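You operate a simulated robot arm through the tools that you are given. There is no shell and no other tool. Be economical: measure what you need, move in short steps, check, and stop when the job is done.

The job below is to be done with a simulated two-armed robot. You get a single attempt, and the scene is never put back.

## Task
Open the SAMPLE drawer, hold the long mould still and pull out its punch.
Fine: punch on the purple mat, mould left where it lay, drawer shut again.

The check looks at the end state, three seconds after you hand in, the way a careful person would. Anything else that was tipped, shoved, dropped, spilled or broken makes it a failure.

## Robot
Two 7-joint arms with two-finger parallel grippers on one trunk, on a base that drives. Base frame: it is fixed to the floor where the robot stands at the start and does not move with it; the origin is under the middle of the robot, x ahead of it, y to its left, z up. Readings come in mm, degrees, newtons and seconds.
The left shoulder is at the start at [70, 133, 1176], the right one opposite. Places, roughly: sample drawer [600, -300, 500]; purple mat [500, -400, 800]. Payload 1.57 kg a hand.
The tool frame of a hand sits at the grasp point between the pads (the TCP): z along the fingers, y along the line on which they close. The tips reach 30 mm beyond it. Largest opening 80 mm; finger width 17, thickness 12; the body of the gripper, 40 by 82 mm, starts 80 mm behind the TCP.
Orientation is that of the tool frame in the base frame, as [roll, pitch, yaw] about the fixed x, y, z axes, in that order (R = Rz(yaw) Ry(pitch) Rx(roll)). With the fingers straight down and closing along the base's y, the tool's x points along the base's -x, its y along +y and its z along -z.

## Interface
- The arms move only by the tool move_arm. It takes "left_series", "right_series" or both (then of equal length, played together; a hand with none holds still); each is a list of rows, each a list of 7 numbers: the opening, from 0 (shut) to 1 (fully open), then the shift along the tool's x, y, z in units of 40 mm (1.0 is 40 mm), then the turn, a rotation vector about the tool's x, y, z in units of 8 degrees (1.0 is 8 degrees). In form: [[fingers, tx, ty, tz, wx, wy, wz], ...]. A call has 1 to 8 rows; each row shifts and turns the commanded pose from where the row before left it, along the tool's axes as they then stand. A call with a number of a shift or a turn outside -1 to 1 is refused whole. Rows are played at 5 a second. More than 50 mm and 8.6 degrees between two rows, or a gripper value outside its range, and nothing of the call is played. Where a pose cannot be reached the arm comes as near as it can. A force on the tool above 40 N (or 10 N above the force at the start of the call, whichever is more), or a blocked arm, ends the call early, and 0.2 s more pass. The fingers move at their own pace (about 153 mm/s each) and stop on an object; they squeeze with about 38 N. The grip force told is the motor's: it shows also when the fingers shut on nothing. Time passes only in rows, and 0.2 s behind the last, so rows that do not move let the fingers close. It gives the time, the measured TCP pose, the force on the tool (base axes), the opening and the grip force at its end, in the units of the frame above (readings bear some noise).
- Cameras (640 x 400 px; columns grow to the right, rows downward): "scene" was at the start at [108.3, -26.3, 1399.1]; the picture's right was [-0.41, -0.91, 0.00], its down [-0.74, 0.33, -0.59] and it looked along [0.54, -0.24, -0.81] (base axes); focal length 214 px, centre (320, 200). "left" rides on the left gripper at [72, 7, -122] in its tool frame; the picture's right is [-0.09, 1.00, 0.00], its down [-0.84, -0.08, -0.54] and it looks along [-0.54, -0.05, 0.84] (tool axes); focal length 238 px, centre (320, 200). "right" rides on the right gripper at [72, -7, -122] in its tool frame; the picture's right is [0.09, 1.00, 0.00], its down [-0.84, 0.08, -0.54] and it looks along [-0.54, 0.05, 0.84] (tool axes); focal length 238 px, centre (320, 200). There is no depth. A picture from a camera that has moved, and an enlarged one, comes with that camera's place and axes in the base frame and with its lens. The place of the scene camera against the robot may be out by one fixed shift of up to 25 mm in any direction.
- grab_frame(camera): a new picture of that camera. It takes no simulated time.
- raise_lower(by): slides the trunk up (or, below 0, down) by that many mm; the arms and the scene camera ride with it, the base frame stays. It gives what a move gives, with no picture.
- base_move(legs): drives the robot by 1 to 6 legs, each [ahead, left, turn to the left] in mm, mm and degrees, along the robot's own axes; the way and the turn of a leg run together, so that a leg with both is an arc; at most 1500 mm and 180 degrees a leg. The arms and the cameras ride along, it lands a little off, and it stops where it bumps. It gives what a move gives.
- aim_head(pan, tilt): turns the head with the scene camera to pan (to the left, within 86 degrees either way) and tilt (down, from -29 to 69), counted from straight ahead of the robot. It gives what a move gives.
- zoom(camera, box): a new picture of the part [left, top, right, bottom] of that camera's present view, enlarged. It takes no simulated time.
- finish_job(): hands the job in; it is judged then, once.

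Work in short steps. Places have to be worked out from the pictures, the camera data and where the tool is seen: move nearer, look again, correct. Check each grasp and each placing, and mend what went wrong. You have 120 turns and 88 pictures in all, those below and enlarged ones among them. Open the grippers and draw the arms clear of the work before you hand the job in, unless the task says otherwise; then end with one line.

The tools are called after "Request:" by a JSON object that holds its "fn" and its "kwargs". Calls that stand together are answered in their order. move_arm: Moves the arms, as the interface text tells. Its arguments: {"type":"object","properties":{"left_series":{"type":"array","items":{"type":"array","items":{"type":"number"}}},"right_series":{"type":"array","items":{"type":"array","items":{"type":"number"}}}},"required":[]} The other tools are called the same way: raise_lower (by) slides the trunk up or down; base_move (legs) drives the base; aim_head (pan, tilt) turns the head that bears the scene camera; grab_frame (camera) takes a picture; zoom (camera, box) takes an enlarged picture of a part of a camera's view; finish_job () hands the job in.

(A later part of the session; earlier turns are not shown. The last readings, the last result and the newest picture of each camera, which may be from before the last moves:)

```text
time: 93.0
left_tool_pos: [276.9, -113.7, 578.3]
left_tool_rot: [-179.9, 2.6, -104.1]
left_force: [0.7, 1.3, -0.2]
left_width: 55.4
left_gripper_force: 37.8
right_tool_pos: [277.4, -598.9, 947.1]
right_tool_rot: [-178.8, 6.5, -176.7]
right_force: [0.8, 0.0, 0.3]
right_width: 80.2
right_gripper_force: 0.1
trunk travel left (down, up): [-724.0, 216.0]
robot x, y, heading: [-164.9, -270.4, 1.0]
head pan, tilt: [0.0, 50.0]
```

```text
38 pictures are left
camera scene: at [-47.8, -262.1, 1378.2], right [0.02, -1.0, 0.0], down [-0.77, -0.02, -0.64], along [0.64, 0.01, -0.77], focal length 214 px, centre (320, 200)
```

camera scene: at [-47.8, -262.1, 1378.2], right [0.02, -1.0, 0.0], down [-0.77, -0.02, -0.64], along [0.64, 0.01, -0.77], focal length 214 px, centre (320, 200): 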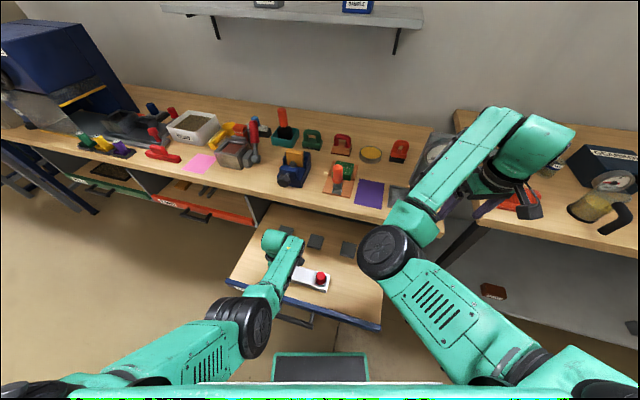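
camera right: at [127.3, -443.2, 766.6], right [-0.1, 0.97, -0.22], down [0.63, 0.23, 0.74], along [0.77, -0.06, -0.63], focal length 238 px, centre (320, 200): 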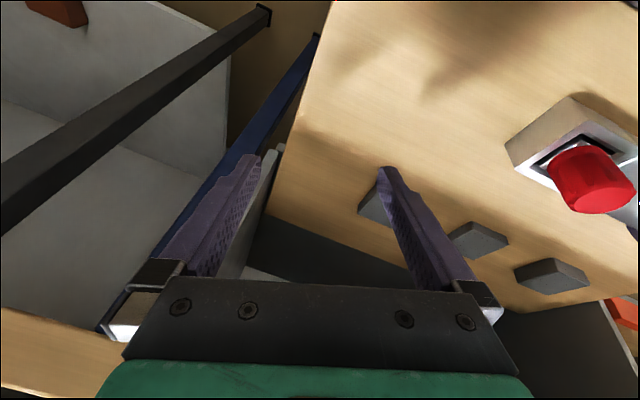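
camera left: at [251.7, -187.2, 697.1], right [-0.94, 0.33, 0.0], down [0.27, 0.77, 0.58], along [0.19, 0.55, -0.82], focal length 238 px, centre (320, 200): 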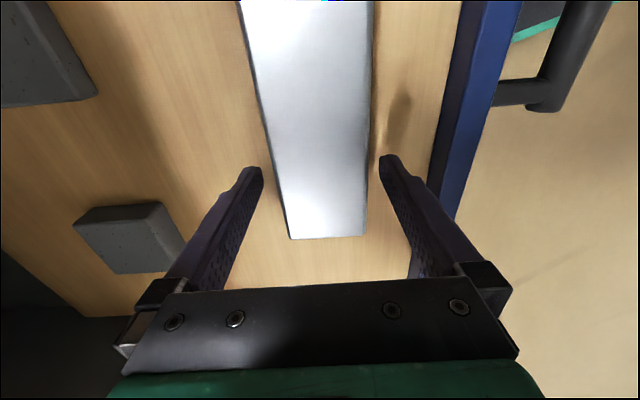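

The right elbow is still inside. Earlier, pitching the tool forward while high and then rotating back put the elbow outside; I repeat that manoeuvre in free air.

Request:
{"fn": "move_arm", "kwargs": {"right_series": [[1, 0, 0, -0.9, -0.417, -0.417, 0.722], [1, 0, 0, -0.9, -0.417, -0.417, 0.722], [1, 0, 0, -0.9, -0.417, -0.417, 0.722], [1, 0, 0, -0.7, -0.417, -0.417, 0.722], [1, 0, 0, -0.5, -0.417, -0.417, 0.722], [1, 0, 0, -0.3, -0.417, -0.417, 0.722], [1, 0, 0, 0, -0.417, -0.417, 0.722], [1, 0, 0, 0, -0.417, -0.417, 0.722]]}}

Request:
{"fn": "move_arm", "kwargs": {"right_series": [[1, 0, 0, 0, -0.417, -0.417, 0.722], [1, 0, 0, 0, -0.417, -0.417, 0.722], [1, 0, 0, 0, -0.417, -0.417, 0.722], [1, 0, 0, 0, -0.417, -0.417, 0.722], [1, 0, 0, 0, -0.417, -0.417, 0.722], [1, 0, 0, 0, -0.417, -0.417, 0.722]]}}

Request:
{"fn": "grab_frame", "kwargs": {"camera": "scene"}}

```text
time: 94.8
left_tool_pos: [276.8, -113.8, 577.9]
left_tool_rot: [180.0, 2.6, -104.1]
left_force: [-0.7, 0.3, -0.4]
left_width: 55.7
left_gripper_force: 38.2
right_tool_pos: [247.7, -628.6, 1105.7]
right_tool_rot: [140.6, 17.5, 130.0]
right_force: [0.2, 0.3, -0.2]
right_width: 80.2
right_gripper_force: 0.1
right hand out of reach, approached as far as the arm can: row 1, 2
trunk travel left (down, up): [-724.0, 216.0]
robot x, y, heading: [-163.6, -268.3, 1.2]
head pan, tilt: [0.0, 50.0]
```

```text
time: 96.2
left_tool_pos: [275.6, -112.8, 577.8]
left_tool_rot: [180.0, 2.6, -104.1]
left_force: [-0.6, -0.1, 0.6]
left_width: 55.4
left_gripper_force: 37.9
right_tool_pos: [219.2, -643.0, 1116.6]
right_tool_rot: [113.3, 1.3, 92.8]
right_force: [-0.2, 0.3, -0.6]
right_width: 80.0
right_gripper_force: 0.1
right hand out of reach, approached as far as the arm can: row 4, 5, 6
trunk travel left (down, up): [-724.0, 216.0]
robot x, y, heading: [-169.8, -270.4, 1.2]
head pan, tilt: [0.0, 50.0]
```

```text
37 pictures are left
camera scene: at [-48.6, -261.7, 1378.3], right [0.02, -1.0, 0.0], down [-0.77, -0.02, -0.64], along [0.64, 0.01, -0.77], focal length 214 px, centre (320, 200)
```

scene: 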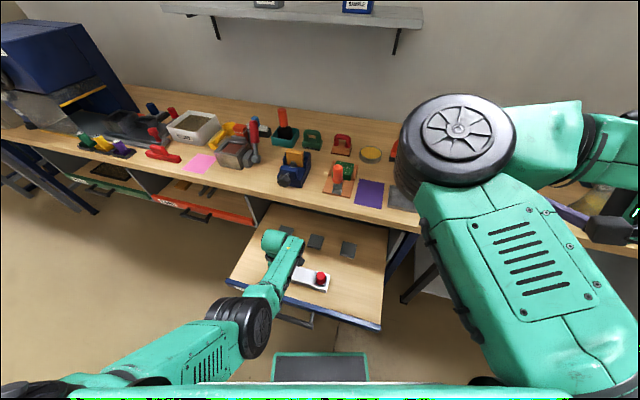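

Elbow is high and forward. As before, I now command left/forward with this orientation and look where the elbow goes.

Request:
{"fn": "move_arm", "kwargs": {"right_series": [[1, 0.9, 0, 0.3, 0, 0, 0], [1, 0.9, 0, 0.3, 0, 0, 0], [1, 0.9, 0, 0.3, 0, 0, 0], [1, 0.9, 0, 0.3, 0, 0, 0], [1, 0.9, 0, 0.3, 0, 0, 0], [1, 0.9, 0, 0.3, 0, 0, 0]]}}

Request:
{"fn": "grab_frame", "kwargs": {"camera": "scene"}}

```text
time: 97.7
left_tool_pos: [276.1, -113.8, 578.2]
left_tool_rot: [-180.0, 2.6, -104.1]
left_force: [-0.4, 0.3, -0.3]
left_width: 55.6
left_gripper_force: 38.0
right_tool_pos: [219.9, -643.9, 1116.6]
right_tool_rot: [113.3, 1.4, 93.0]
right_force: [0.8, -0.2, -0.1]
right_width: 79.9
right_gripper_force: 0.0
right hand out of reach, approached as far as the arm can: row 1, 2, 3, 4, 5, 6
trunk travel left (down, up): [-724.0, 216.0]
robot x, y, heading: [-165.3, -272.1, 1.6]
head pan, tilt: [0.0, 50.0]
```

```text
36 pictures are left
camera scene: at [-47.9, -262.1, 1378.3], right [0.02, -1.0, 0.0], down [-0.77, -0.02, -0.64], along [0.64, 0.01, -0.77], focal length 214 px, centre (320, 200)
```

scene: 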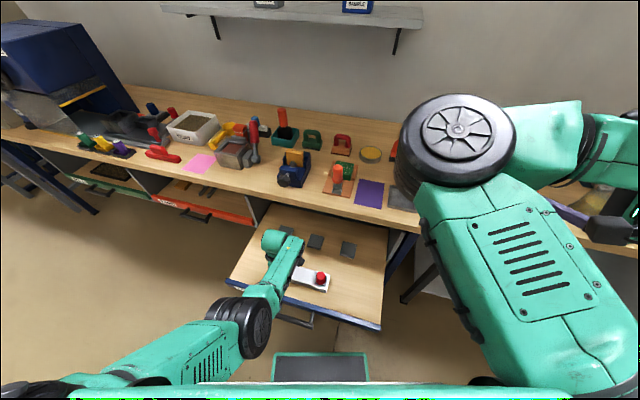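

The right elbow is blocked by the torso at this short reach; with more extension it reached the centre earlier. I release the mould, rise by trunk, and undo the right rotation; then I'll stand further back.

Request:
{"fn": "move_arm", "kwargs": {"left_series": [[1, 0, 0, 0, 0, 0, 0], [1, 0, 0, 0, 0, 0, 0], [1, 0, 0, 0, 0, 0, 0], [1, 0, 0, 0, 0, 0, 0], [1, 0, 0, 0, 0, 0, 0], [1, 0, 0, 0, 0, 0, 0], [1, 0, 0, 0, 0, 0, 0]], "right_series": [[1, 0, 0, 0, 0.417, 0.417, -0.722], [1, 0, 0, 0, 0.417, 0.417, -0.722], [1, 0, 0, 0, 0.417, 0.417, -0.722], [1, 0, 0, 0, 0.417, 0.417, -0.722], [1, 0, 0, 0, 0.417, 0.417, -0.722], [1, 0, 0, 0, 0.417, 0.417, -0.722], [1, 0, 0, 0, 0.417, 0.417, -0.722]]}}

Request:
{"fn": "raise_lower", "kwargs": {"by": 176}}

Request:
{"fn": "base_move", "kwargs": {"legs": [[-250, 0, 0]]}}

Request:
{"fn": "move_arm", "kwargs": {"right_series": [[1, 0, 0, 0, 0.417, 0.417, -0.722], [1, 0, 0, 0, 0.417, 0.417, -0.722], [1, 0, 0, 0, 0.417, 0.417, -0.722], [1, 0, 0, 0, 0.417, 0.417, -0.722], [1, 0, 0, 0, 0.417, 0.417, -0.722], [1, 0, 0, 0, 0.417, 0.417, -0.722]]}}

```text
time: 99.2
left_tool_pos: [276.0, -112.6, 578.3]
left_tool_rot: [-179.9, 2.6, -104.1]
left_force: [0.4, 0.4, -1.3]
left_width: 80.2
left_gripper_force: 0.1
right_tool_pos: [218.7, -644.5, 1115.8]
right_tool_rot: [146.2, 18.2, 137.1]
right_force: [-0.6, 0.1, -0.1]
right_width: 80.2
right_gripper_force: 0.0
trunk travel left (down, up): [-724.0, 216.0]
robot x, y, heading: [-168.1, -267.9, 1.2]
head pan, tilt: [0.0, 50.0]
```

```text
time: 101.2
left_tool_pos: [276.7, -113.6, 752.8]
left_tool_rot: [180.0, 2.6, -104.1]
left_force: [-0.1, -0.2, 0.2]
left_width: 80.0
left_gripper_force: 0.1
right_tool_pos: [217.7, -643.8, 1292.5]
right_tool_rot: [146.3, 18.2, 137.2]
right_force: [-0.2, 0.2, 0.1]
right_width: 80.0
right_gripper_force: 0.1
trunk travel left (down, up): [-900.0, 40.0]
robot x, y, heading: [-166.4, -264.4, 1.1]
head pan, tilt: [0.0, 50.0]
```

```text
time: 103.0
left_tool_pos: [29.5, -118.7, 752.8]
left_tool_rot: [179.9, 2.6, -104.1]
left_force: [-0.2, 0.2, -0.3]
left_width: 79.7
left_gripper_force: 0.0
right_tool_pos: [-27.7, -650.9, 1291.3]
right_tool_rot: [146.3, 18.1, 137.2]
right_force: [0.0, -0.1, -0.4]
right_width: 80.4
right_gripper_force: 0.1
trunk travel left (down, up): [-900.0, 40.0]
robot x, y, heading: [-418.6, -275.3, 1.2]
head pan, tilt: [0.0, 50.0]
```

```text
time: 104.4
left_tool_pos: [28.3, -118.7, 755.2]
left_tool_rot: [179.9, 2.7, -104.2]
left_force: [-0.2, -0.5, -0.3]
left_width: 80.0
left_gripper_force: 0.0
right_tool_pos: [-29.1, -649.4, 1291.9]
right_tool_rot: [177.3, 9.7, 177.5]
right_force: [0.2, -0.3, 0.3]
right_width: 80.1
right_gripper_force: 0.0
trunk travel left (down, up): [-900.0, 40.0]
robot x, y, heading: [-414.8, -275.4, 1.0]
head pan, tilt: [0.0, 50.0]
```

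Right hand is tool-down again. In open space I extend it forward and down first.

Request:
{"fn": "move_arm", "kwargs": {"right_series": [[1, -0.4, 0, 0.9, 0, 0, 0], [1, -0.4, 0, 0.9, 0, 0, 0], [1, -0.4, 0, 0.9, 0, 0, 0], [1, -0.4, 0, 0.9, 0, 0, 0], [1, -0.3, 0, 0.9, 0, 0, 0], [1, -0.2, 0.3, 0.9, 0, 0, 0], [1, 0, 0.4, 0.9, 0, 0, 0], [1, 0, 0.4, 0.9, 0, 0, 0]]}}

Request:
{"fn": "move_arm", "kwargs": {"right_series": [[1, 0, 0.6, 0.7, 0, -0.3, 0], [1, 0, 0.6, 0.7, 0, -0.3, 0], [1, 0, 0.6, 0.7, 0, -0.3, 0], [1, 0, 0.7, 0.7, 0, 0, 0], [1, 0, 0.8, 0.4, 0, 0, 0], [1, 0, 0.9, 0, 0, 0, 0], [1, 0, 0.9, 0, 0, 0, 0], [1, 0, 0.9, 0, 0, 0, 0]]}}

Request:
{"fn": "grab_frame", "kwargs": {"camera": "scene"}}

```text
time: 106.2
left_tool_pos: [29.7, -118.7, 755.1]
left_tool_rot: [180.0, 2.6, -104.1]
left_force: [-0.4, -0.4, -0.4]
left_width: 80.4
left_gripper_force: 0.0
right_tool_pos: [105.4, -597.4, 1023.1]
right_tool_rot: [177.2, 9.8, 177.3]
right_force: [-0.4, -0.2, -0.7]
right_width: 79.8
right_gripper_force: 0.1
trunk travel left (down, up): [-900.0, 40.0]
robot x, y, heading: [-412.8, -273.5, 1.1]
head pan, tilt: [0.0, 50.0]
```

```text
time: 108.0
left_tool_pos: [27.7, -119.0, 753.8]
left_tool_rot: [-180.0, 2.5, -104.1]
left_force: [0.3, -0.4, 0.4]
left_width: 80.1
left_gripper_force: 0.1
right_tool_pos: [160.8, -420.8, 918.9]
right_tool_rot: [-177.6, 19.0, 174.8]
right_force: [1.0, 0.2, 0.5]
right_width: 79.9
right_gripper_force: 0.0
trunk travel left (down, up): [-900.0, 40.0]
robot x, y, heading: [-413.2, -274.9, 1.4]
head pan, tilt: [0.0, 50.0]
```

```text
35 pictures are left
camera scene: at [-295.6, -266.9, 1554.3], right [0.02, -1.0, 0.0], down [-0.77, -0.02, -0.64], along [0.64, 0.01, -0.77], focal length 214 px, centre (320, 200)
```

scene: 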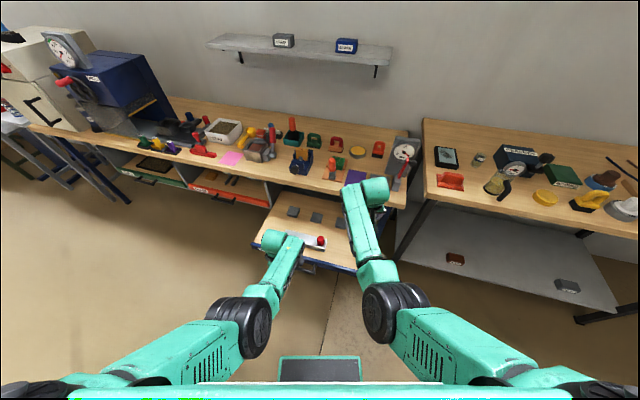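

The extended posture moves freely. I continue to the centreline at a lower height.

Request:
{"fn": "move_arm", "kwargs": {"right_series": [[1, 0.5, 0.73, 0.4, 0, 0, 0], [1, 0.5, 0.73, 0.4, 0, 0, 0], [1, 0.5, 0.73, 0.4, 0, 0, 0], [1, 0.5, 0.73, 0.4, 0, 0, 0], [1, 0.5, 0.73, 0.4, 0, 0, 0]]}}

```text
time: 108.6
left_tool_pos: [29.7, -118.0, 754.5]
left_tool_rot: [-179.9, 2.8, -104.0]
left_force: [0.6, 0.3, 1.3]
left_width: 80.3
left_gripper_force: 0.0
right_tool_pos: [162.0, -388.1, 897.3]
right_tool_rot: [-175.9, 21.5, 174.7]
right_force: [0.0, -0.2, -0.4]
right_width: 80.1
right_gripper_force: 0.1
trunk travel left (down, up): [-900.0, 40.0]
robot x, y, heading: [-415.1, -270.3, 1.4]
head pan, tilt: [0.0, 50.0]
stopped in row 2 (right hand): the arm was blocked; the commanded pose is now the measured one
```

Blocked again near lateral -130. The handle is round, so tool yaw is free: I test moving left while letting the tool yaw turn (wz positive first).

Request:
{"fn": "move_arm", "kwargs": {"right_series": [[1, 0, 0, 0, 0, 0, 0.9], [1, 0, 0, 0, 0, 0, 0.9], [1, 0, 0.5, 0, 0, 0, 0.9], [1, 0, 0.5, 0, 0, 0, 0.9], [1, 0, 0.5, 0, 0, 0, 0], [1, 0, 0.5, 0, 0, 0, 0]]}}

```text
time: 110.0
left_tool_pos: [28.4, -118.4, 753.3]
left_tool_rot: [-180.0, 2.5, -104.1]
left_force: [-0.2, 0.2, -0.6]
left_width: 79.9
left_gripper_force: 0.0
right_tool_pos: [200.5, -313.7, 912.5]
right_tool_rot: [170.9, 21.0, 143.6]
right_force: [0.0, 0.7, -0.1]
right_width: 80.1
right_gripper_force: 0.0
right hand out of reach, approached as far as the arm can: row 6
trunk travel left (down, up): [-900.0, 40.0]
robot x, y, heading: [-414.7, -272.9, 1.1]
head pan, tilt: [0.0, 50.0]
```

Turning the yaw frees it: hand now at lateral -53. I continue the yaw turn while retracting and lowering to the wanted zone.

Request:
{"fn": "move_arm", "kwargs": {"right_series": [[1, 0.7, -0.2, 0.17, 0, 0, 0.5], [1, 0.7, -0.2, 0.17, 0, 0, 0.5], [1, 0.7, -0.15, 0.17, 0, 0, 0.5], [1, 0.7, -0.1, 0.17, 0, 0, 0.5], [1, 0.7, 0, 0.17, 0, 0, 0.5], [1, 0.7, 0, 0.17, 0, 0, 0.5]]}}

Request:
{"fn": "grab_frame", "kwargs": {"camera": "scene"}}

```text
time: 111.4
left_tool_pos: [17.3, -111.7, 746.1]
left_tool_rot: [178.6, 2.7, -104.0]
left_force: [0.3, -0.1, -0.1]
left_width: 80.2
left_gripper_force: 0.1
right_tool_pos: [126.4, -285.6, 819.2]
right_tool_rot: [164.1, 18.7, 116.4]
right_force: [0.8, 0.2, 1.0]
right_width: 80.0
right_gripper_force: 0.0
right hand out of reach, approached as far as the arm can: row 6
trunk travel left (down, up): [-900.0, 40.0]
robot x, y, heading: [-415.1, -272.6, 1.3]
head pan, tilt: [0.0, 50.0]
```

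```text
34 pictures are left
camera scene: at [-295.4, -266.7, 1554.2], right [0.02, -1.0, 0.0], down [-0.77, -0.02, -0.64], along [0.64, 0.01, -0.77], focal length 214 px, centre (320, 200)
```

scene: 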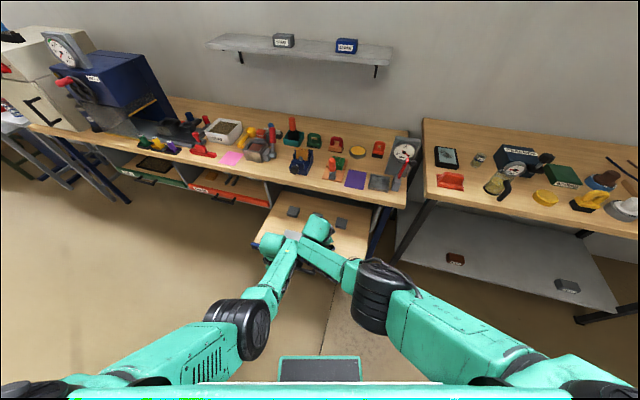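

The right arm is now elbow-out with forearm reaching inward – what I wanted – but it nudged the left hand. I shift the right hand rightward a bit and restore part of its yaw.

Request:
{"fn": "move_arm", "kwargs": {"right_series": [[1, 0, -0.9, -0.3, 0, 0, 0], [1, 0, -0.5, 0, 0, 0, -0.9], [1, 0, -0.5, 0, 0, 0, -0.9], [1, 0, 0, 0, 0.3, 0, -0.9], [1, 0, 0, 0, 0.3, 0, -0.9], [1, 0, 0, 0, 0.3, 0, -0.9]]}}

Request:
{"fn": "grab_frame", "kwargs": {"camera": "right"}}

```text
time: 112.3
left_tool_pos: [28.8, -116.2, 755.4]
left_tool_rot: [179.9, 2.9, -104.7]
left_force: [-0.6, -0.4, -0.3]
left_width: 80.0
left_gripper_force: 0.1
right_tool_pos: [25.8, -271.2, 800.1]
right_tool_rot: [170.9, 20.1, 136.1]
right_force: [0.0, -0.5, 0.0]
right_width: 79.8
right_gripper_force: 0.0
trunk travel left (down, up): [-900.0, 40.0]
robot x, y, heading: [-412.2, -273.2, 1.6]
head pan, tilt: [0.0, 50.0]
stopped in row 4 (left hand): the force on the tool passed its limit (the readings are from after the stop); the commanded pose is now the measured one
```

```text
33 pictures are left
camera right: at [-70.5, -214.8, 887.0], right [0.58, 0.81, 0.12], down [0.42, -0.42, 0.8], along [0.7, -0.41, -0.59], focal length 238 px, centre (320, 200)
```

right: 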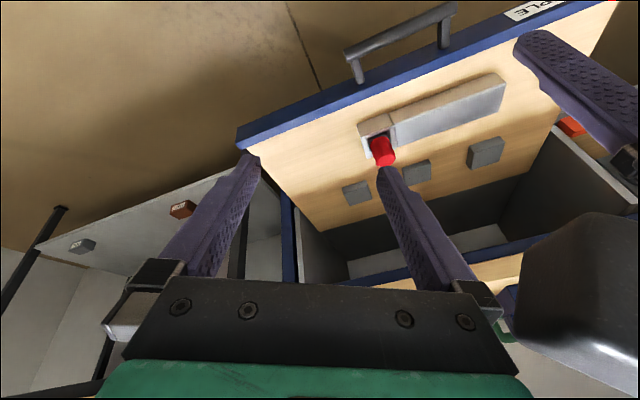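

Right hand is now in about the needed relation to the left; the two wrist cameras nearly touch, so I turn the right yaw toward 180° (camera to the back) and shift it slightly back-right.

Request:
{"fn": "move_arm", "kwargs": {"right_series": [[1, 0.2, -0.5, 0, 0.3, 0, 0], [1, 0.15, -0.5, 0, 0.3, 0, -0.7], [1, 0, -0.2, 0, 0.3, 0, -0.9], [1, 0, 0, 0, 0.2, 0, -0.9], [1, 0, 0, 0, 0, 0, -0.9], [1, 0, 0, 0, 0, 0, -0.9], [1, 0, 0, 0, 0, 0, -0.9]]}}

Request:
{"fn": "grab_frame", "kwargs": {"camera": "scene"}}

```text
time: 113.9
left_tool_pos: [29.6, -116.8, 755.4]
left_tool_rot: [179.8, 2.7, -104.8]
left_force: [0.3, -0.7, 0.0]
left_width: 79.7
left_gripper_force: 0.1
right_tool_pos: [-14.4, -298.9, 789.7]
right_tool_rot: [-166.0, 15.8, 179.9]
right_force: [0.3, -0.2, -0.9]
right_width: 80.0
right_gripper_force: 0.0
trunk travel left (down, up): [-900.0, 40.0]
robot x, y, heading: [-414.2, -271.1, 1.5]
head pan, tilt: [0.0, 50.0]
```

```text
32 pictures are left
camera scene: at [-296.0, -267.8, 1554.3], right [0.02, -1.0, 0.0], down [-0.77, -0.02, -0.64], along [0.64, 0.01, -0.77], focal length 214 px, centre (320, 200)
```

scene: 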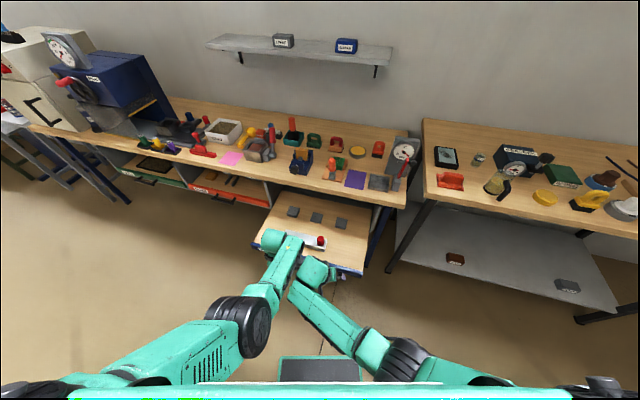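

The right arm is in a good posture, tool nearly down at the centreline. I level its roll and raise it ~50 mm for the pre-grasp height.

Request:
{"fn": "move_arm", "kwargs": {"right_series": [[1, 0, 0.1, -0.4, -0.6, 0, 0], [1, 0, 0.1, -0.4, -0.6, 0, 0], [1, 0, 0.1, -0.4, -0.6, 0, 0], [1, 0, 0, -0.2, 0, 0, 0]]}}

```text
time: 114.9
left_tool_pos: [29.0, -117.3, 756.2]
left_tool_rot: [179.8, 2.8, -104.7]
left_force: [0.2, -0.3, 0.1]
left_width: 80.0
left_gripper_force: 0.1
right_tool_pos: [-29.4, -279.4, 842.1]
right_tool_rot: [179.5, 15.8, 179.9]
right_force: [-0.2, -0.2, -0.6]
right_width: 79.8
right_gripper_force: 0.1
trunk travel left (down, up): [-900.0, 40.0]
robot x, y, heading: [-411.1, -272.0, 1.3]
head pan, tilt: [0.0, 50.0]
```

Offsets match. I drive forward so the left hand comes over the mould's left end region (282,-95).

Request:
{"fn": "base_move", "kwargs": {"legs": [[253, 17, 0]]}}

```text
time: 116.8
left_tool_pos: [280.0, -93.5, 757.1]
left_tool_rot: [179.9, 2.8, -104.7]
left_force: [-0.3, -0.2, -0.7]
left_width: 79.8
left_gripper_force: 0.0
right_tool_pos: [220.8, -256.3, 842.6]
right_tool_rot: [179.5, 15.9, 179.9]
right_force: [-0.4, 1.1, 0.0]
right_width: 80.1
right_gripper_force: 0.0
trunk travel left (down, up): [-900.0, 40.0]
robot x, y, heading: [-162.9, -252.8, 1.2]
head pan, tilt: [0.0, 50.0]
```

Nearly exact (2 mm off). I lower the trunk 140 mm and verify with both wrist cameras.

Request:
{"fn": "raise_lower", "kwargs": {"by": -140}}

Request:
{"fn": "grab_frame", "kwargs": {"camera": "left"}}

Request:
{"fn": "grab_frame", "kwargs": {"camera": "right"}}

```text
time: 118.4
left_tool_pos: [280.3, -93.9, 615.7]
left_tool_rot: [179.8, 2.7, -104.7]
left_force: [0.3, 0.3, -0.9]
left_width: 80.1
left_gripper_force: 0.1
right_tool_pos: [221.2, -256.6, 700.9]
right_tool_rot: [179.5, 15.8, 179.9]
right_force: [0.1, 0.3, -0.4]
right_width: 79.9
right_gripper_force: 0.1
trunk travel left (down, up): [-760.0, 180.0]
robot x, y, heading: [-161.9, -253.5, 1.2]
head pan, tilt: [0.0, 50.0]
```

```text
31 pictures are left
camera left: at [255.1, -167.2, 733.5], right [-0.94, 0.34, 0.01], down [0.28, 0.76, 0.58], along [0.19, 0.55, -0.81], focal length 238 px, centre (320, 200)
```

left: 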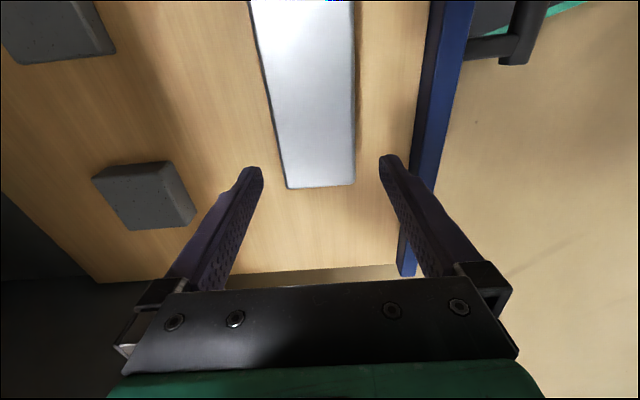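

```text
30 pictures are left
camera right: at [119.5, -263.1, 798.8], right [-0.09, 1.0, -0.02], down [0.66, 0.07, 0.75], along [0.75, 0.05, -0.66], focal length 238 px, centre (320, 200)
```

right: 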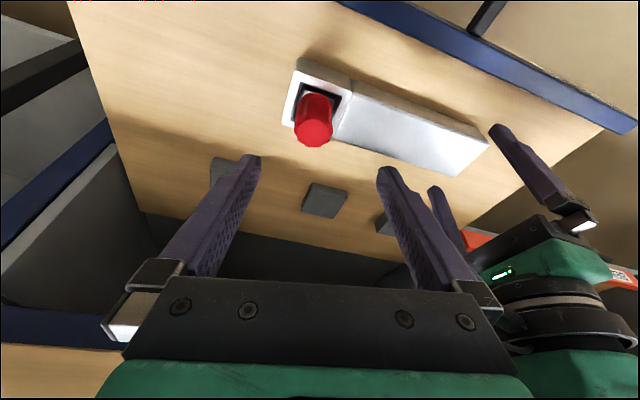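

Mould centred in the left fingers; punch centred between the right fingers. I lower 38 mm more and then close the left gripper.

Request:
{"fn": "raise_lower", "kwargs": {"by": -38}}

Request:
{"fn": "move_arm", "kwargs": {"left_series": [[0.75, 0, 0, 0, 0, 0, 0], [0.65, 0, 0, 0, 0, 0, 0], [0.4, 0, 0, 0, 0, 0, 0], [0.4, 0, 0, 0, 0, 0, 0]]}}

Request:
{"fn": "grab_frame", "kwargs": {"camera": "right"}}

```text
time: 119.3
left_tool_pos: [280.0, -94.5, 577.5]
left_tool_rot: [179.7, 2.8, -104.7]
left_force: [0.5, -0.5, -0.1]
left_width: 80.3
left_gripper_force: 0.1
right_tool_pos: [222.3, -257.1, 664.1]
right_tool_rot: [179.5, 15.8, 179.9]
right_force: [0.2, 0.1, 0.1]
right_width: 79.9
right_gripper_force: 0.2
trunk travel left (down, up): [-722.0, 218.0]
robot x, y, heading: [-160.6, -250.8, 1.4]
head pan, tilt: [0.0, 50.0]
```

```text
time: 120.3
left_tool_pos: [280.5, -93.3, 576.8]
left_tool_rot: [179.8, 2.8, -104.5]
left_force: [1.3, -0.5, 0.2]
left_width: 55.7
left_gripper_force: 37.9
right_tool_pos: [222.1, -254.9, 664.7]
right_tool_rot: [179.5, 15.9, 179.9]
right_force: [-0.3, -0.5, 0.0]
right_width: 79.7
right_gripper_force: 0.1
trunk travel left (down, up): [-722.0, 218.0]
robot x, y, heading: [-167.1, -253.0, 1.4]
head pan, tilt: [0.0, 50.0]
```

```text
29 pictures are left
camera right: at [119.7, -263.1, 760.7], right [-0.09, 1.0, -0.02], down [0.66, 0.07, 0.75], along [0.75, 0.05, -0.66], focal length 238 px, centre (320, 200)
```

right: 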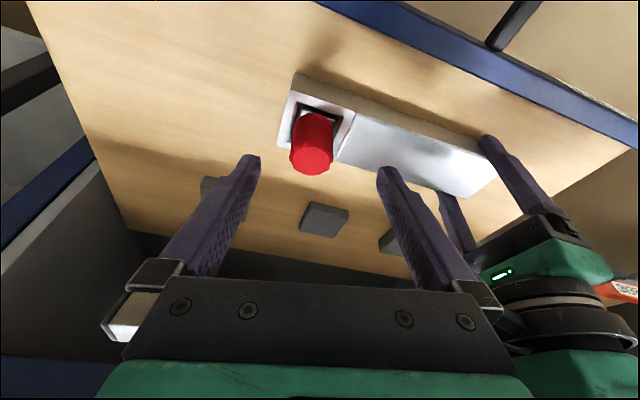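

Mould gripped again (55.7 mm). Punch handle axis ≈(234,-261), top ≈ z 615. I lower the right hand 50 mm around the handle.

Request:
{"fn": "move_arm", "kwargs": {"right_series": [[1, 0.05, -0.08, 0.45, 0, 0, 0], [1, 0.05, -0.08, 0.4, 0, 0, 0], [1, 0.05, 0, 0.4, 0, 0, 0], [1, 0, 0, 0, 0, 0, 0]]}}

Request:
{"fn": "grab_frame", "kwargs": {"camera": "right"}}

```text
time: 121.3
left_tool_pos: [280.6, -92.8, 576.6]
left_tool_rot: [179.9, 2.8, -104.7]
left_force: [0.8, 0.0, 1.6]
left_width: 55.5
left_gripper_force: 38.2
right_tool_pos: [230.0, -261.8, 613.9]
right_tool_rot: [179.6, 15.8, 179.8]
right_force: [-0.3, 0.6, 0.0]
right_width: 80.1
right_gripper_force: 0.0
trunk travel left (down, up): [-722.0, 218.0]
robot x, y, heading: [-164.1, -253.9, 1.4]
head pan, tilt: [0.0, 50.0]
```

```text
28 pictures are left
camera right: at [128.0, -268.4, 711.0], right [-0.09, 1.0, -0.02], down [0.66, 0.07, 0.75], along [0.75, 0.05, -0.66], focal length 238 px, centre (320, 200)
```

right: 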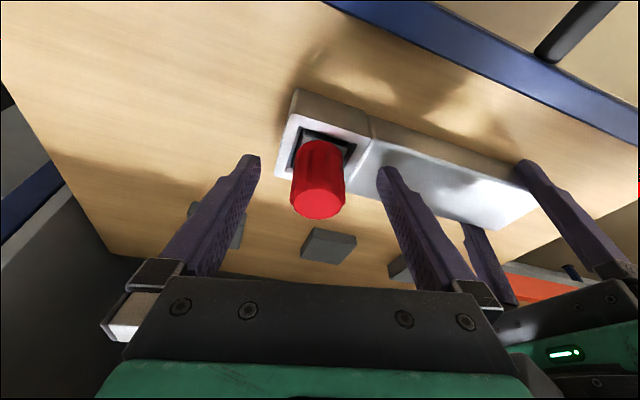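

The handle sits midway between the right fingers at a good depth. Close the right gripper.

Request:
{"fn": "move_arm", "kwargs": {"right_series": [[0.6, 0, 0, 0, 0, 0, 0], [0.4, 0, 0, 0, 0, 0, 0], [0.1, 0, 0, 0, 0, 0, 0], [0.1, 0, 0, 0, 0, 0, 0]]}}

```text
time: 122.3
left_tool_pos: [279.4, -93.1, 576.3]
left_tool_rot: [179.8, 2.8, -104.7]
left_force: [1.0, 3.6, 1.4]
left_width: 55.5
left_gripper_force: 38.6
right_tool_pos: [229.4, -263.2, 613.3]
right_tool_rot: [179.6, 15.8, 179.8]
right_force: [0.8, -5.1, 1.8]
right_width: 32.4
right_gripper_force: 38.0
trunk travel left (down, up): [-722.0, 218.0]
robot x, y, heading: [-163.2, -255.7, 1.3]
head pan, tilt: [0.0, 50.0]
```

Punch handle gripped (32.4 mm). I pull straight up slowly and watch forces.

Request:
{"fn": "move_arm", "kwargs": {"right_series": [[0.1, -0.04, -0.02, -0.14, 0, 0, 0], [0.1, -0.08, 0, -0.28, 0, 0, 0], [0.1, -0.08, 0, -0.28, 0, 0, 0]]}}

```text
time: 123.1
left_tool_pos: [279.4, -93.6, 577.5]
left_tool_rot: [179.8, 2.8, -104.6]
left_force: [-0.4, 1.0, 2.0]
left_width: 55.5
left_gripper_force: 38.1
right_tool_pos: [230.9, -263.8, 644.0]
right_tool_rot: [179.5, 16.0, 179.9]
right_force: [0.1, 0.2, -1.3]
right_width: 32.7
right_gripper_force: 37.7
trunk travel left (down, up): [-722.0, 218.0]
robot x, y, heading: [-159.4, -252.9, 1.2]
head pan, tilt: [0.0, 50.0]
```

Rose 30 mm with little force. I look to confirm that the punch came along.

Request:
{"fn": "grab_frame", "kwargs": {"camera": "right"}}

```text
27 pictures are left
camera right: at [127.8, -270.2, 740.8], right [-0.09, 1.0, -0.02], down [0.66, 0.07, 0.75], along [0.75, 0.06, -0.66], focal length 238 px, centre (320, 200)
```

right: 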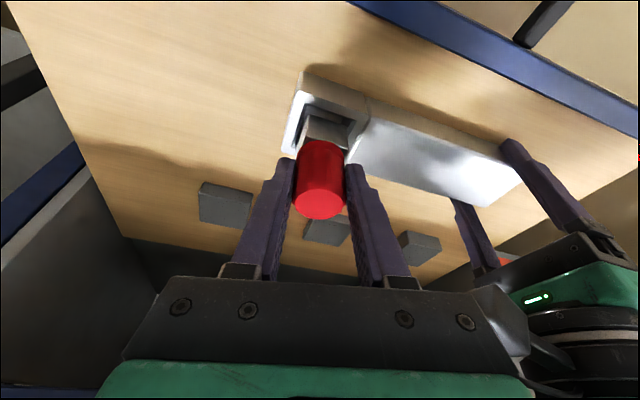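

The punch is rising out of its socket. Continue up another 60 mm.

Request:
{"fn": "move_arm", "kwargs": {"right_series": [[0.1, -0.1, 0, -0.36, 0, 0, 0], [0.1, -0.1, 0, -0.36, 0, 0, 0], [0.1, -0.1, 0, -0.36, 0, 0, 0], [0.1, -0.1, 0, -0.36, 0, 0, 0], [0.1, 0, 0, 0, 0, 0, 0]]}}

Request:
{"fn": "grab_frame", "kwargs": {"camera": "right"}}

```text
time: 124.3
left_tool_pos: [279.6, -93.4, 577.8]
left_tool_rot: [179.9, 2.8, -104.6]
left_force: [-1.0, 0.3, 1.6]
left_width: 55.6
left_gripper_force: 38.1
right_tool_pos: [235.0, -287.2, 698.1]
right_tool_rot: [-177.4, 16.4, -179.4]
right_force: [0.0, 0.2, -0.2]
right_width: 32.6
right_gripper_force: 38.0
trunk travel left (down, up): [-722.0, 218.0]
robot x, y, heading: [-164.7, -254.7, 1.4]
head pan, tilt: [0.0, 50.0]
```

```text
26 pictures are left
camera right: at [131.4, -288.9, 794.6], right [-0.09, 0.99, -0.07], down [0.65, 0.11, 0.75], along [0.76, 0.02, -0.65], focal length 238 px, centre (320, 200)
```

right: 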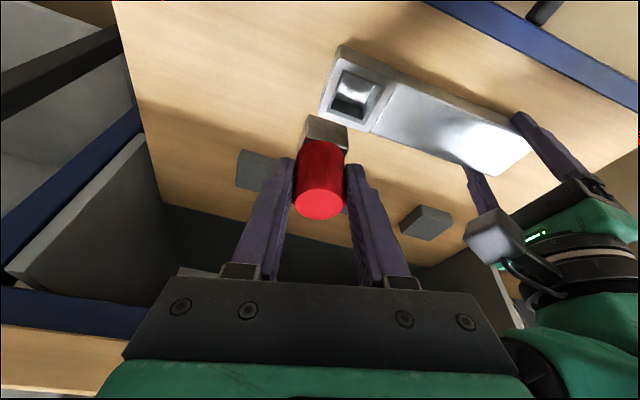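

The punch is out and the mould stayed put. I release the mould, and raise the trunk so both hands come straight up.

Request:
{"fn": "move_arm", "kwargs": {"left_series": [[0.8, 0, 0, 0, 0, 0, 0], [1, 0, 0, 0, 0, 0, 0], [1, 0, 0, 0, 0, 0, 0]]}}

Request:
{"fn": "raise_lower", "kwargs": {"by": 176}}

Request:
{"fn": "grab_frame", "kwargs": {"camera": "left"}}

```text
time: 125.1
left_tool_pos: [280.6, -92.7, 577.3]
left_tool_rot: [179.8, 2.8, -104.7]
left_force: [0.4, 0.4, 0.4]
left_width: 79.9
left_gripper_force: 0.0
right_tool_pos: [232.8, -286.1, 696.8]
right_tool_rot: [-177.5, 16.1, -179.2]
right_force: [-0.3, 0.8, -0.8]
right_width: 32.7
right_gripper_force: 37.6
trunk travel left (down, up): [-722.0, 218.0]
robot x, y, heading: [-162.2, -252.6, 1.4]
head pan, tilt: [0.0, 50.0]
```

```text
time: 127.0
left_tool_pos: [279.7, -93.6, 753.7]
left_tool_rot: [179.8, 2.8, -104.7]
left_force: [0.2, -0.5, 0.3]
left_width: 80.4
left_gripper_force: 0.1
right_tool_pos: [230.1, -284.4, 870.5]
right_tool_rot: [-177.5, 15.9, -179.0]
right_force: [0.1, 1.3, -0.8]
right_width: 32.7
right_gripper_force: 38.2
trunk travel left (down, up): [-898.0, 42.0]
robot x, y, heading: [-164.5, -256.4, 1.4]
head pan, tilt: [0.0, 50.0]
```

```text
25 pictures are left
camera left: at [255.3, -167.2, 871.3], right [-0.94, 0.34, 0.01], down [0.28, 0.76, 0.58], along [0.19, 0.55, -0.81], focal length 238 px, centre (320, 200)
```

left: 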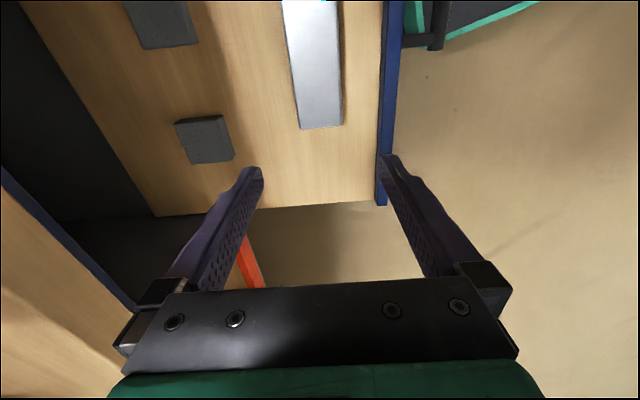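

The mould lies where it was. I back away, turn square to the drawer (heading -15°), shut the left fingers and tilt the left tool forward to use it as a pusher on the handle bar.

Request:
{"fn": "base_move", "kwargs": {"legs": [[-250, 0, 0], [0, 0, -16.4], [0, 75, 0]]}}

Request:
{"fn": "move_arm", "kwargs": {"left_series": [[0, 0, 0, 0, 0.9, 0, 0], [0, 0, 0, 0, 0.9, 0, 0], [0, 0, 0, 0, 0, 0, 0]]}}

Request:
{"fn": "grab_frame", "kwargs": {"camera": "scene"}}

```text
time: 130.4
left_tool_pos: [76.4, -163.7, 754.5]
left_tool_rot: [179.8, 2.9, -121.4]
left_force: [-0.5, 0.6, 0.0]
left_width: 79.9
left_gripper_force: 0.0
right_tool_pos: [-26.4, -332.5, 870.9]
right_tool_rot: [-177.7, 15.9, 164.2]
right_force: [0.7, -0.2, 0.3]
right_width: 32.4
right_gripper_force: 38.6
trunk travel left (down, up): [-898.0, 42.0]
robot x, y, heading: [-393.7, -183.8, -15.3]
head pan, tilt: [0.0, 50.0]
```

```text
time: 131.1
left_tool_pos: [181.5, -145.7, 828.3]
left_tool_rot: [-156.7, 8.7, -119.0]
left_force: [0.6, 0.7, -0.6]
left_width: 0.3
left_gripper_force: 21.9
right_tool_pos: [-25.2, -332.3, 870.2]
right_tool_rot: [-177.3, 15.8, 164.3]
right_force: [-0.2, 1.3, -0.5]
right_width: 32.5
right_gripper_force: 38.0
trunk travel left (down, up): [-898.0, 42.0]
robot x, y, heading: [-393.5, -188.3, -15.4]
head pan, tilt: [0.0, 50.0]
stopped in row 3 (left hand): the arm was blocked; the commanded pose is now the measured one
```

```text
24 pictures are left
camera scene: at [-278.6, -214.6, 1552.3], right [-0.27, -0.96, 0.0], down [-0.74, 0.2, -0.64], along [0.62, -0.17, -0.77], focal length 214 px, centre (320, 200)
```

scene: 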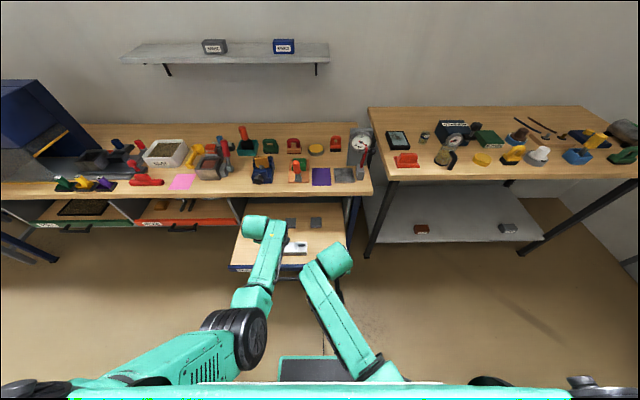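

The left tool is now tilted ~24° and extended. I drive back 110 mm and 35 right to get in front of the bar, then lower the trunk.

Request:
{"fn": "base_move", "kwargs": {"legs": [[-115, -35, 0]]}}

Request:
{"fn": "raise_lower", "kwargs": {"by": -150}}

Request:
{"fn": "grab_frame", "kwargs": {"camera": "left"}}

Request:
{"fn": "grab_frame", "kwargs": {"camera": "right"}}

```text
time: 132.4
left_tool_pos: [63.8, -151.7, 826.6]
left_tool_rot: [-156.9, 8.6, -119.2]
left_force: [-0.7, -0.5, 0.2]
left_width: 0.0
left_gripper_force: 21.7
right_tool_pos: [-144.1, -336.3, 869.3]
right_tool_rot: [-177.2, 15.8, 164.1]
right_force: [0.1, -0.2, -0.4]
right_width: 32.4
right_gripper_force: 38.4
trunk travel left (down, up): [-898.0, 42.0]
robot x, y, heading: [-511.3, -190.5, -15.5]
head pan, tilt: [0.0, 50.0]
```

```text
time: 134.1
left_tool_pos: [64.1, -151.7, 678.2]
left_tool_rot: [-156.8, 8.7, -119.3]
left_force: [-1.0, -0.4, -0.3]
left_width: 0.1
left_gripper_force: 21.5
right_tool_pos: [-148.6, -336.2, 721.2]
right_tool_rot: [-177.3, 15.9, 164.1]
right_force: [-0.6, -0.5, -1.4]
right_width: 32.7
right_gripper_force: 37.7
trunk travel left (down, up): [-748.0, 192.0]
robot x, y, heading: [-509.6, -189.2, -15.6]
head pan, tilt: [0.0, 50.0]
```

```text
23 pictures are left
camera left: at [-26.5, -200.9, 776.2], right [-0.73, 0.58, -0.37], down [0.24, 0.72, 0.65], along [0.65, 0.38, -0.66], focal length 238 px, centre (320, 200)
```

left: 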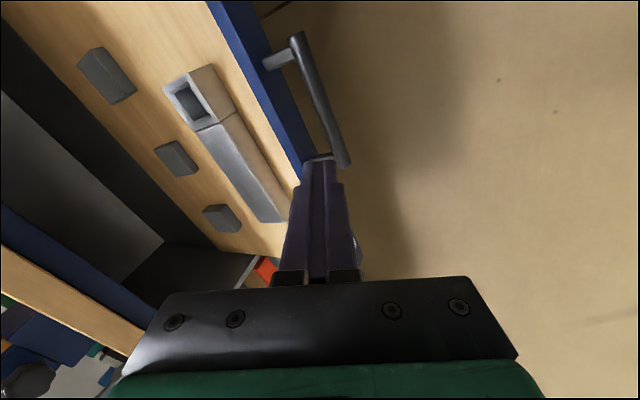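

```text
22 pictures are left
camera right: at [-245.4, -308.8, 817.6], right [0.2, 0.98, -0.07], down [0.66, -0.08, 0.75], along [0.72, -0.2, -0.66], focal length 238 px, centre (320, 200)
```

right: 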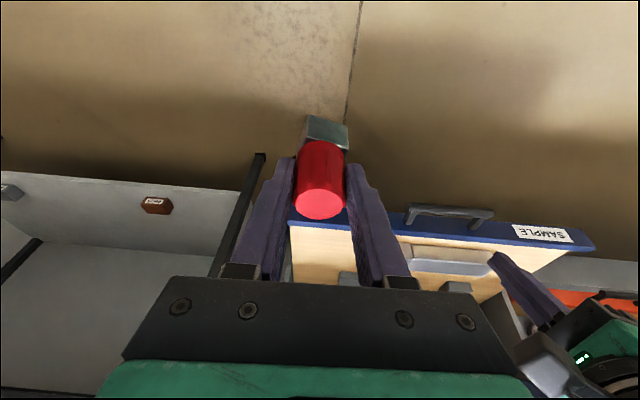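

The bar is at proj≈150, lateral matches the left finger; finger face has ~17 mm gap in front of it. Lower 103 mm, then push by driving forward.

Request:
{"fn": "raise_lower", "kwargs": {"by": -103}}

Request:
{"fn": "base_move", "kwargs": {"legs": [[120, 0, 0]]}}

Request:
{"fn": "grab_frame", "kwargs": {"camera": "left"}}

Request:
{"fn": "grab_frame", "kwargs": {"camera": "scene"}}

```text
time: 135.5
left_tool_pos: [61.9, -150.7, 575.7]
left_tool_rot: [-156.9, 8.7, -119.2]
left_force: [-0.5, 0.4, 0.4]
left_width: 0.2
left_gripper_force: 20.7
right_tool_pos: [-145.7, -335.3, 616.7]
right_tool_rot: [-177.4, 16.0, 164.1]
right_force: [-0.3, 0.1, -1.0]
right_width: 32.6
right_gripper_force: 38.3
trunk travel left (down, up): [-645.0, 295.0]
robot x, y, heading: [-510.7, -189.7, -15.4]
head pan, tilt: [0.0, 50.0]
```

```text
time: 136.7
left_tool_pos: [177.4, -183.7, 573.9]
left_tool_rot: [-157.1, 8.6, -119.2]
left_force: [-5.0, 0.8, 1.9]
left_width: 0.0
left_gripper_force: 21.0
right_tool_pos: [-32.2, -369.3, 617.4]
right_tool_rot: [-177.3, 16.0, 164.0]
right_force: [0.6, 0.2, -0.9]
right_width: 32.6
right_gripper_force: 37.6
trunk travel left (down, up): [-645.0, 295.0]
robot x, y, heading: [-396.2, -220.4, -15.6]
head pan, tilt: [0.0, 50.0]
```

```text
21 pictures are left
camera left: at [87.4, -234.5, 672.5], right [-0.73, 0.58, -0.37], down [0.24, 0.72, 0.65], along [0.64, 0.38, -0.67], focal length 238 px, centre (320, 200)
```

left: 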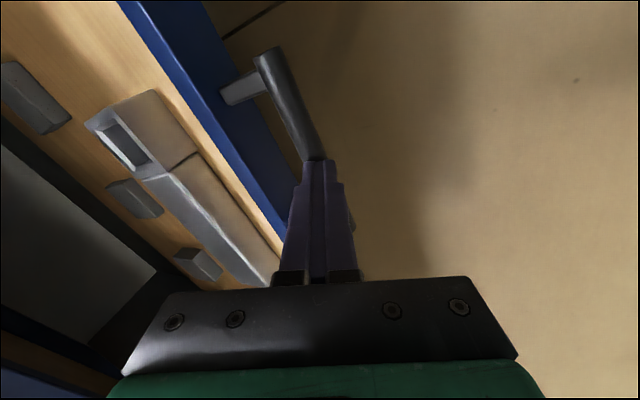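

```text
20 pictures are left
camera scene: at [-284.4, -251.7, 1299.2], right [-0.27, -0.96, 0.0], down [-0.74, 0.21, -0.64], along [0.62, -0.17, -0.77], focal length 214 px, centre (320, 200)
```

scene: 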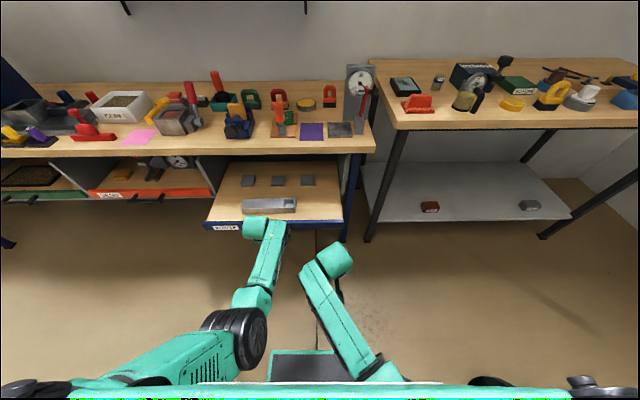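

The drawer slides in with ~5 N. Continue 140 mm.

Request:
{"fn": "base_move", "kwargs": {"legs": [[140, 0, 0]]}}

Request:
{"fn": "zoom", "kwargs": {"camera": "scene", "box": [180, 120, 380, 245]}}

```text
time: 138.1
left_tool_pos: [313.3, -223.8, 577.0]
left_tool_rot: [-156.9, 8.6, -119.3]
left_force: [-3.0, 3.0, 13.1]
left_width: 0.0
left_gripper_force: 21.4
right_tool_pos: [104.5, -409.4, 618.8]
right_tool_rot: [-177.3, 16.1, 164.0]
right_force: [0.7, 0.5, -0.6]
right_width: 32.6
right_gripper_force: 37.6
trunk travel left (down, up): [-645.0, 295.0]
robot x, y, heading: [-259.2, -258.5, -15.6]
head pan, tilt: [0.0, 50.0]
```

```text
3.20 times, centred on (280, 182) of scene
camera zoom: at [-148.7, -290.2, 1299.5], right [-0.27, -0.96, 0.0], down [-0.74, 0.21, -0.64], along [0.62, -0.17, -0.76], focal length 686 px, centre (448, 256)
```

zoom: 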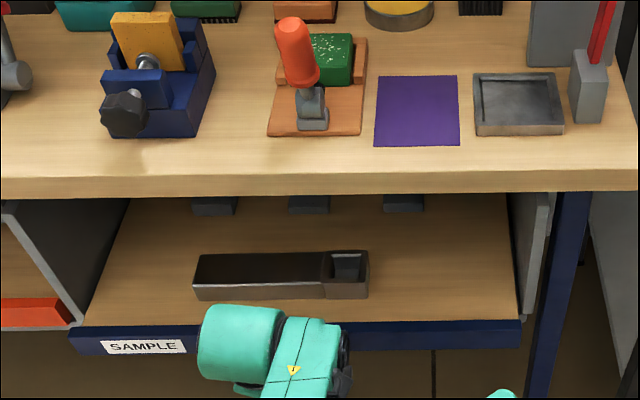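

Nearly shut; about 20–25 mm remains. I push 18 mm more and look.

Request:
{"fn": "base_move", "kwargs": {"legs": [[18, 0, 0]]}}

Request:
{"fn": "zoom", "kwargs": {"camera": "left", "box": [120, 0, 440, 200]}}

Request:
{"fn": "zoom", "kwargs": {"camera": "scene", "box": [180, 140, 380, 265]}}

```text
time: 138.8
left_tool_pos: [330.8, -226.3, 573.8]
left_tool_rot: [-157.2, 8.4, -119.4]
left_force: [-3.2, 3.0, 2.6]
left_width: 0.0
left_gripper_force: 21.0
right_tool_pos: [122.6, -413.3, 616.8]
right_tool_rot: [-177.2, 16.0, 164.0]
right_force: [-0.4, 0.4, -0.6]
right_width: 32.3
right_gripper_force: 38.1
trunk travel left (down, up): [-645.0, 295.0]
robot x, y, heading: [-243.6, -263.4, -15.9]
head pan, tilt: [0.0, 50.0]
```

```text
2.00 times, centred on (280, 100) of left
camera zoom: at [242.3, -277.4, 672.0], right [-0.73, 0.58, -0.37], down [0.25, 0.72, 0.65], along [0.64, 0.38, -0.67], focal length 477 px, centre (400, 400)
```

zoom: 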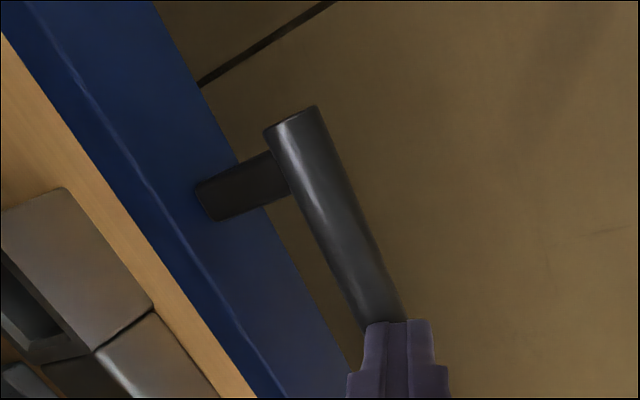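

```text
3.20 times, centred on (280, 202) of scene
camera zoom: at [-129.2, -294.8, 1299.3], right [-0.27, -0.96, 0.0], down [-0.74, 0.21, -0.64], along [0.62, -0.17, -0.77], focal length 686 px, centre (448, 192)
```

zoom: 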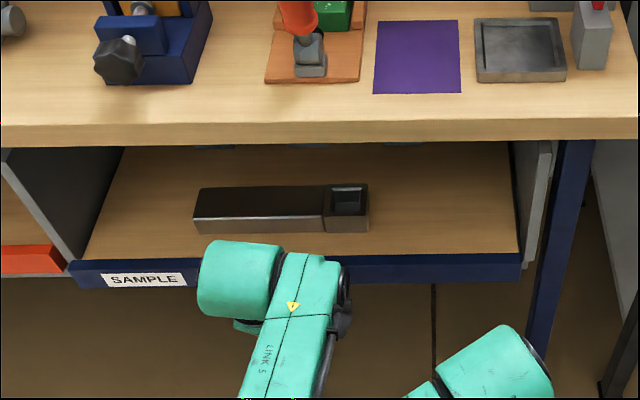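

The blue front still protrudes ~15–20 mm against the orange one. Push 14 mm more.

Request:
{"fn": "base_move", "kwargs": {"legs": [[14, 0, 0]]}}

Request:
{"fn": "zoom", "kwargs": {"camera": "scene", "box": [180, 140, 380, 265]}}

```text
time: 139.6
left_tool_pos: [343.1, -232.0, 574.2]
left_tool_rot: [-157.2, 8.3, -119.1]
left_force: [-2.1, 1.0, 3.4]
left_width: 0.0
left_gripper_force: 21.4
right_tool_pos: [136.5, -416.4, 618.7]
right_tool_rot: [-177.2, 15.8, 163.9]
right_force: [-0.8, 0.5, -0.5]
right_width: 32.6
right_gripper_force: 38.0
trunk travel left (down, up): [-645.0, 295.0]
robot x, y, heading: [-233.6, -273.3, -15.9]
head pan, tilt: [0.0, 50.0]
```

```text
3.20 times, centred on (280, 202) of scene
camera zoom: at [-115.8, -298.6, 1299.3], right [-0.27, -0.96, 0.0], down [-0.74, 0.21, -0.64], along [0.62, -0.17, -0.77], focal length 686 px, centre (448, 192)
```

zoom: 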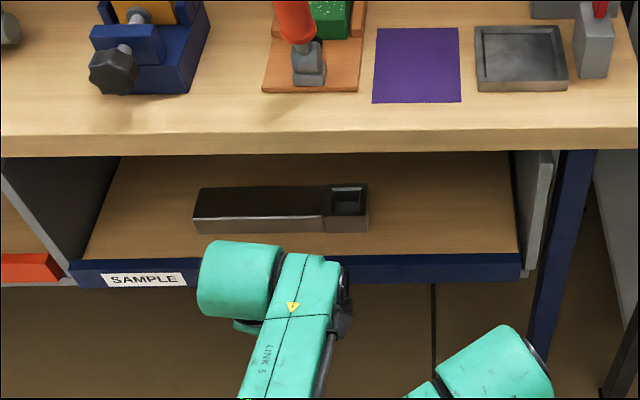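

Almost flush (about 5 mm left). Push another 7 mm.

Request:
{"fn": "base_move", "kwargs": {"legs": [[7, 0, 0]]}}

Request:
{"fn": "zoom", "kwargs": {"camera": "scene", "box": [180, 140, 380, 265]}}

```text
time: 140.3
left_tool_pos: [352.5, -232.0, 576.1]
left_tool_rot: [-157.1, 8.6, -119.2]
left_force: [1.8, 0.4, 4.6]
left_width: 0.0
left_gripper_force: 21.6
right_tool_pos: [143.5, -420.1, 617.4]
right_tool_rot: [-177.3, 15.9, 164.0]
right_force: [-0.7, -0.5, -1.3]
right_width: 32.4
right_gripper_force: 38.3
trunk travel left (down, up): [-645.0, 295.0]
robot x, y, heading: [-224.5, -269.4, -15.6]
head pan, tilt: [0.0, 50.0]
```

```text
3.20 times, centred on (280, 202) of scene
camera zoom: at [-108.9, -300.6, 1299.4], right [-0.27, -0.96, 0.0], down [-0.74, 0.21, -0.64], along [0.62, -0.17, -0.77], focal length 686 px, centre (448, 192)
```

zoom: 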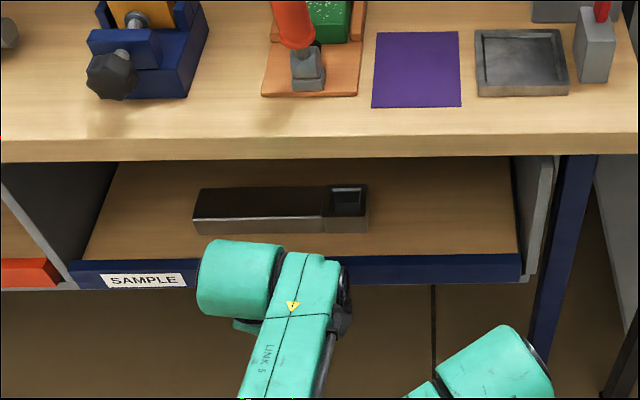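

Practically flush; a last small push of 6 mm until it bottoms out.

Request:
{"fn": "base_move", "kwargs": {"legs": [[6, 0, 0]]}}

Request:
{"fn": "zoom", "kwargs": {"camera": "scene", "box": [180, 140, 380, 265]}}

```text
time: 141.1
left_tool_pos: [357.4, -235.6, 575.0]
left_tool_rot: [-157.0, 8.5, -119.2]
left_force: [-3.8, 2.3, 4.9]
left_width: 0.0
left_gripper_force: 20.9
right_tool_pos: [148.8, -421.3, 617.7]
right_tool_rot: [-177.2, 15.9, 164.0]
right_force: [0.2, 0.3, -0.4]
right_width: 32.5
right_gripper_force: 38.0
trunk travel left (down, up): [-645.0, 295.0]
robot x, y, heading: [-213.8, -272.7, -15.6]
head pan, tilt: [0.0, 50.0]
```

```text
3.20 times, centred on (280, 202) of scene
camera zoom: at [-103.7, -302.1, 1299.5], right [-0.27, -0.96, 0.0], down [-0.74, 0.21, -0.64], along [0.62, -0.17, -0.77], focal length 686 px, centre (448, 192)
```

zoom: 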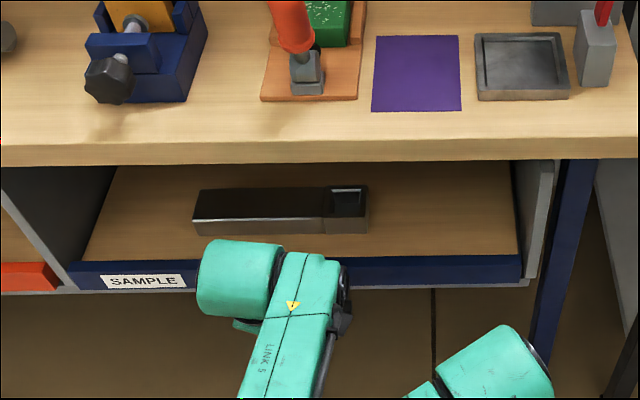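

I verify the bar position with the left camera.

Request:
{"fn": "zoom", "kwargs": {"camera": "left", "box": [120, 0, 440, 200]}}

```text
2.00 times, centred on (280, 100) of left
camera zoom: at [268.9, -284.4, 673.0], right [-0.73, 0.58, -0.37], down [0.24, 0.72, 0.65], along [0.64, 0.38, -0.67], focal length 477 px, centre (400, 400)
```

zoom: 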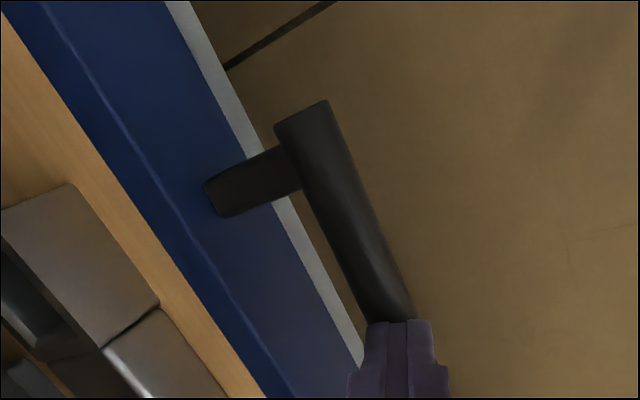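

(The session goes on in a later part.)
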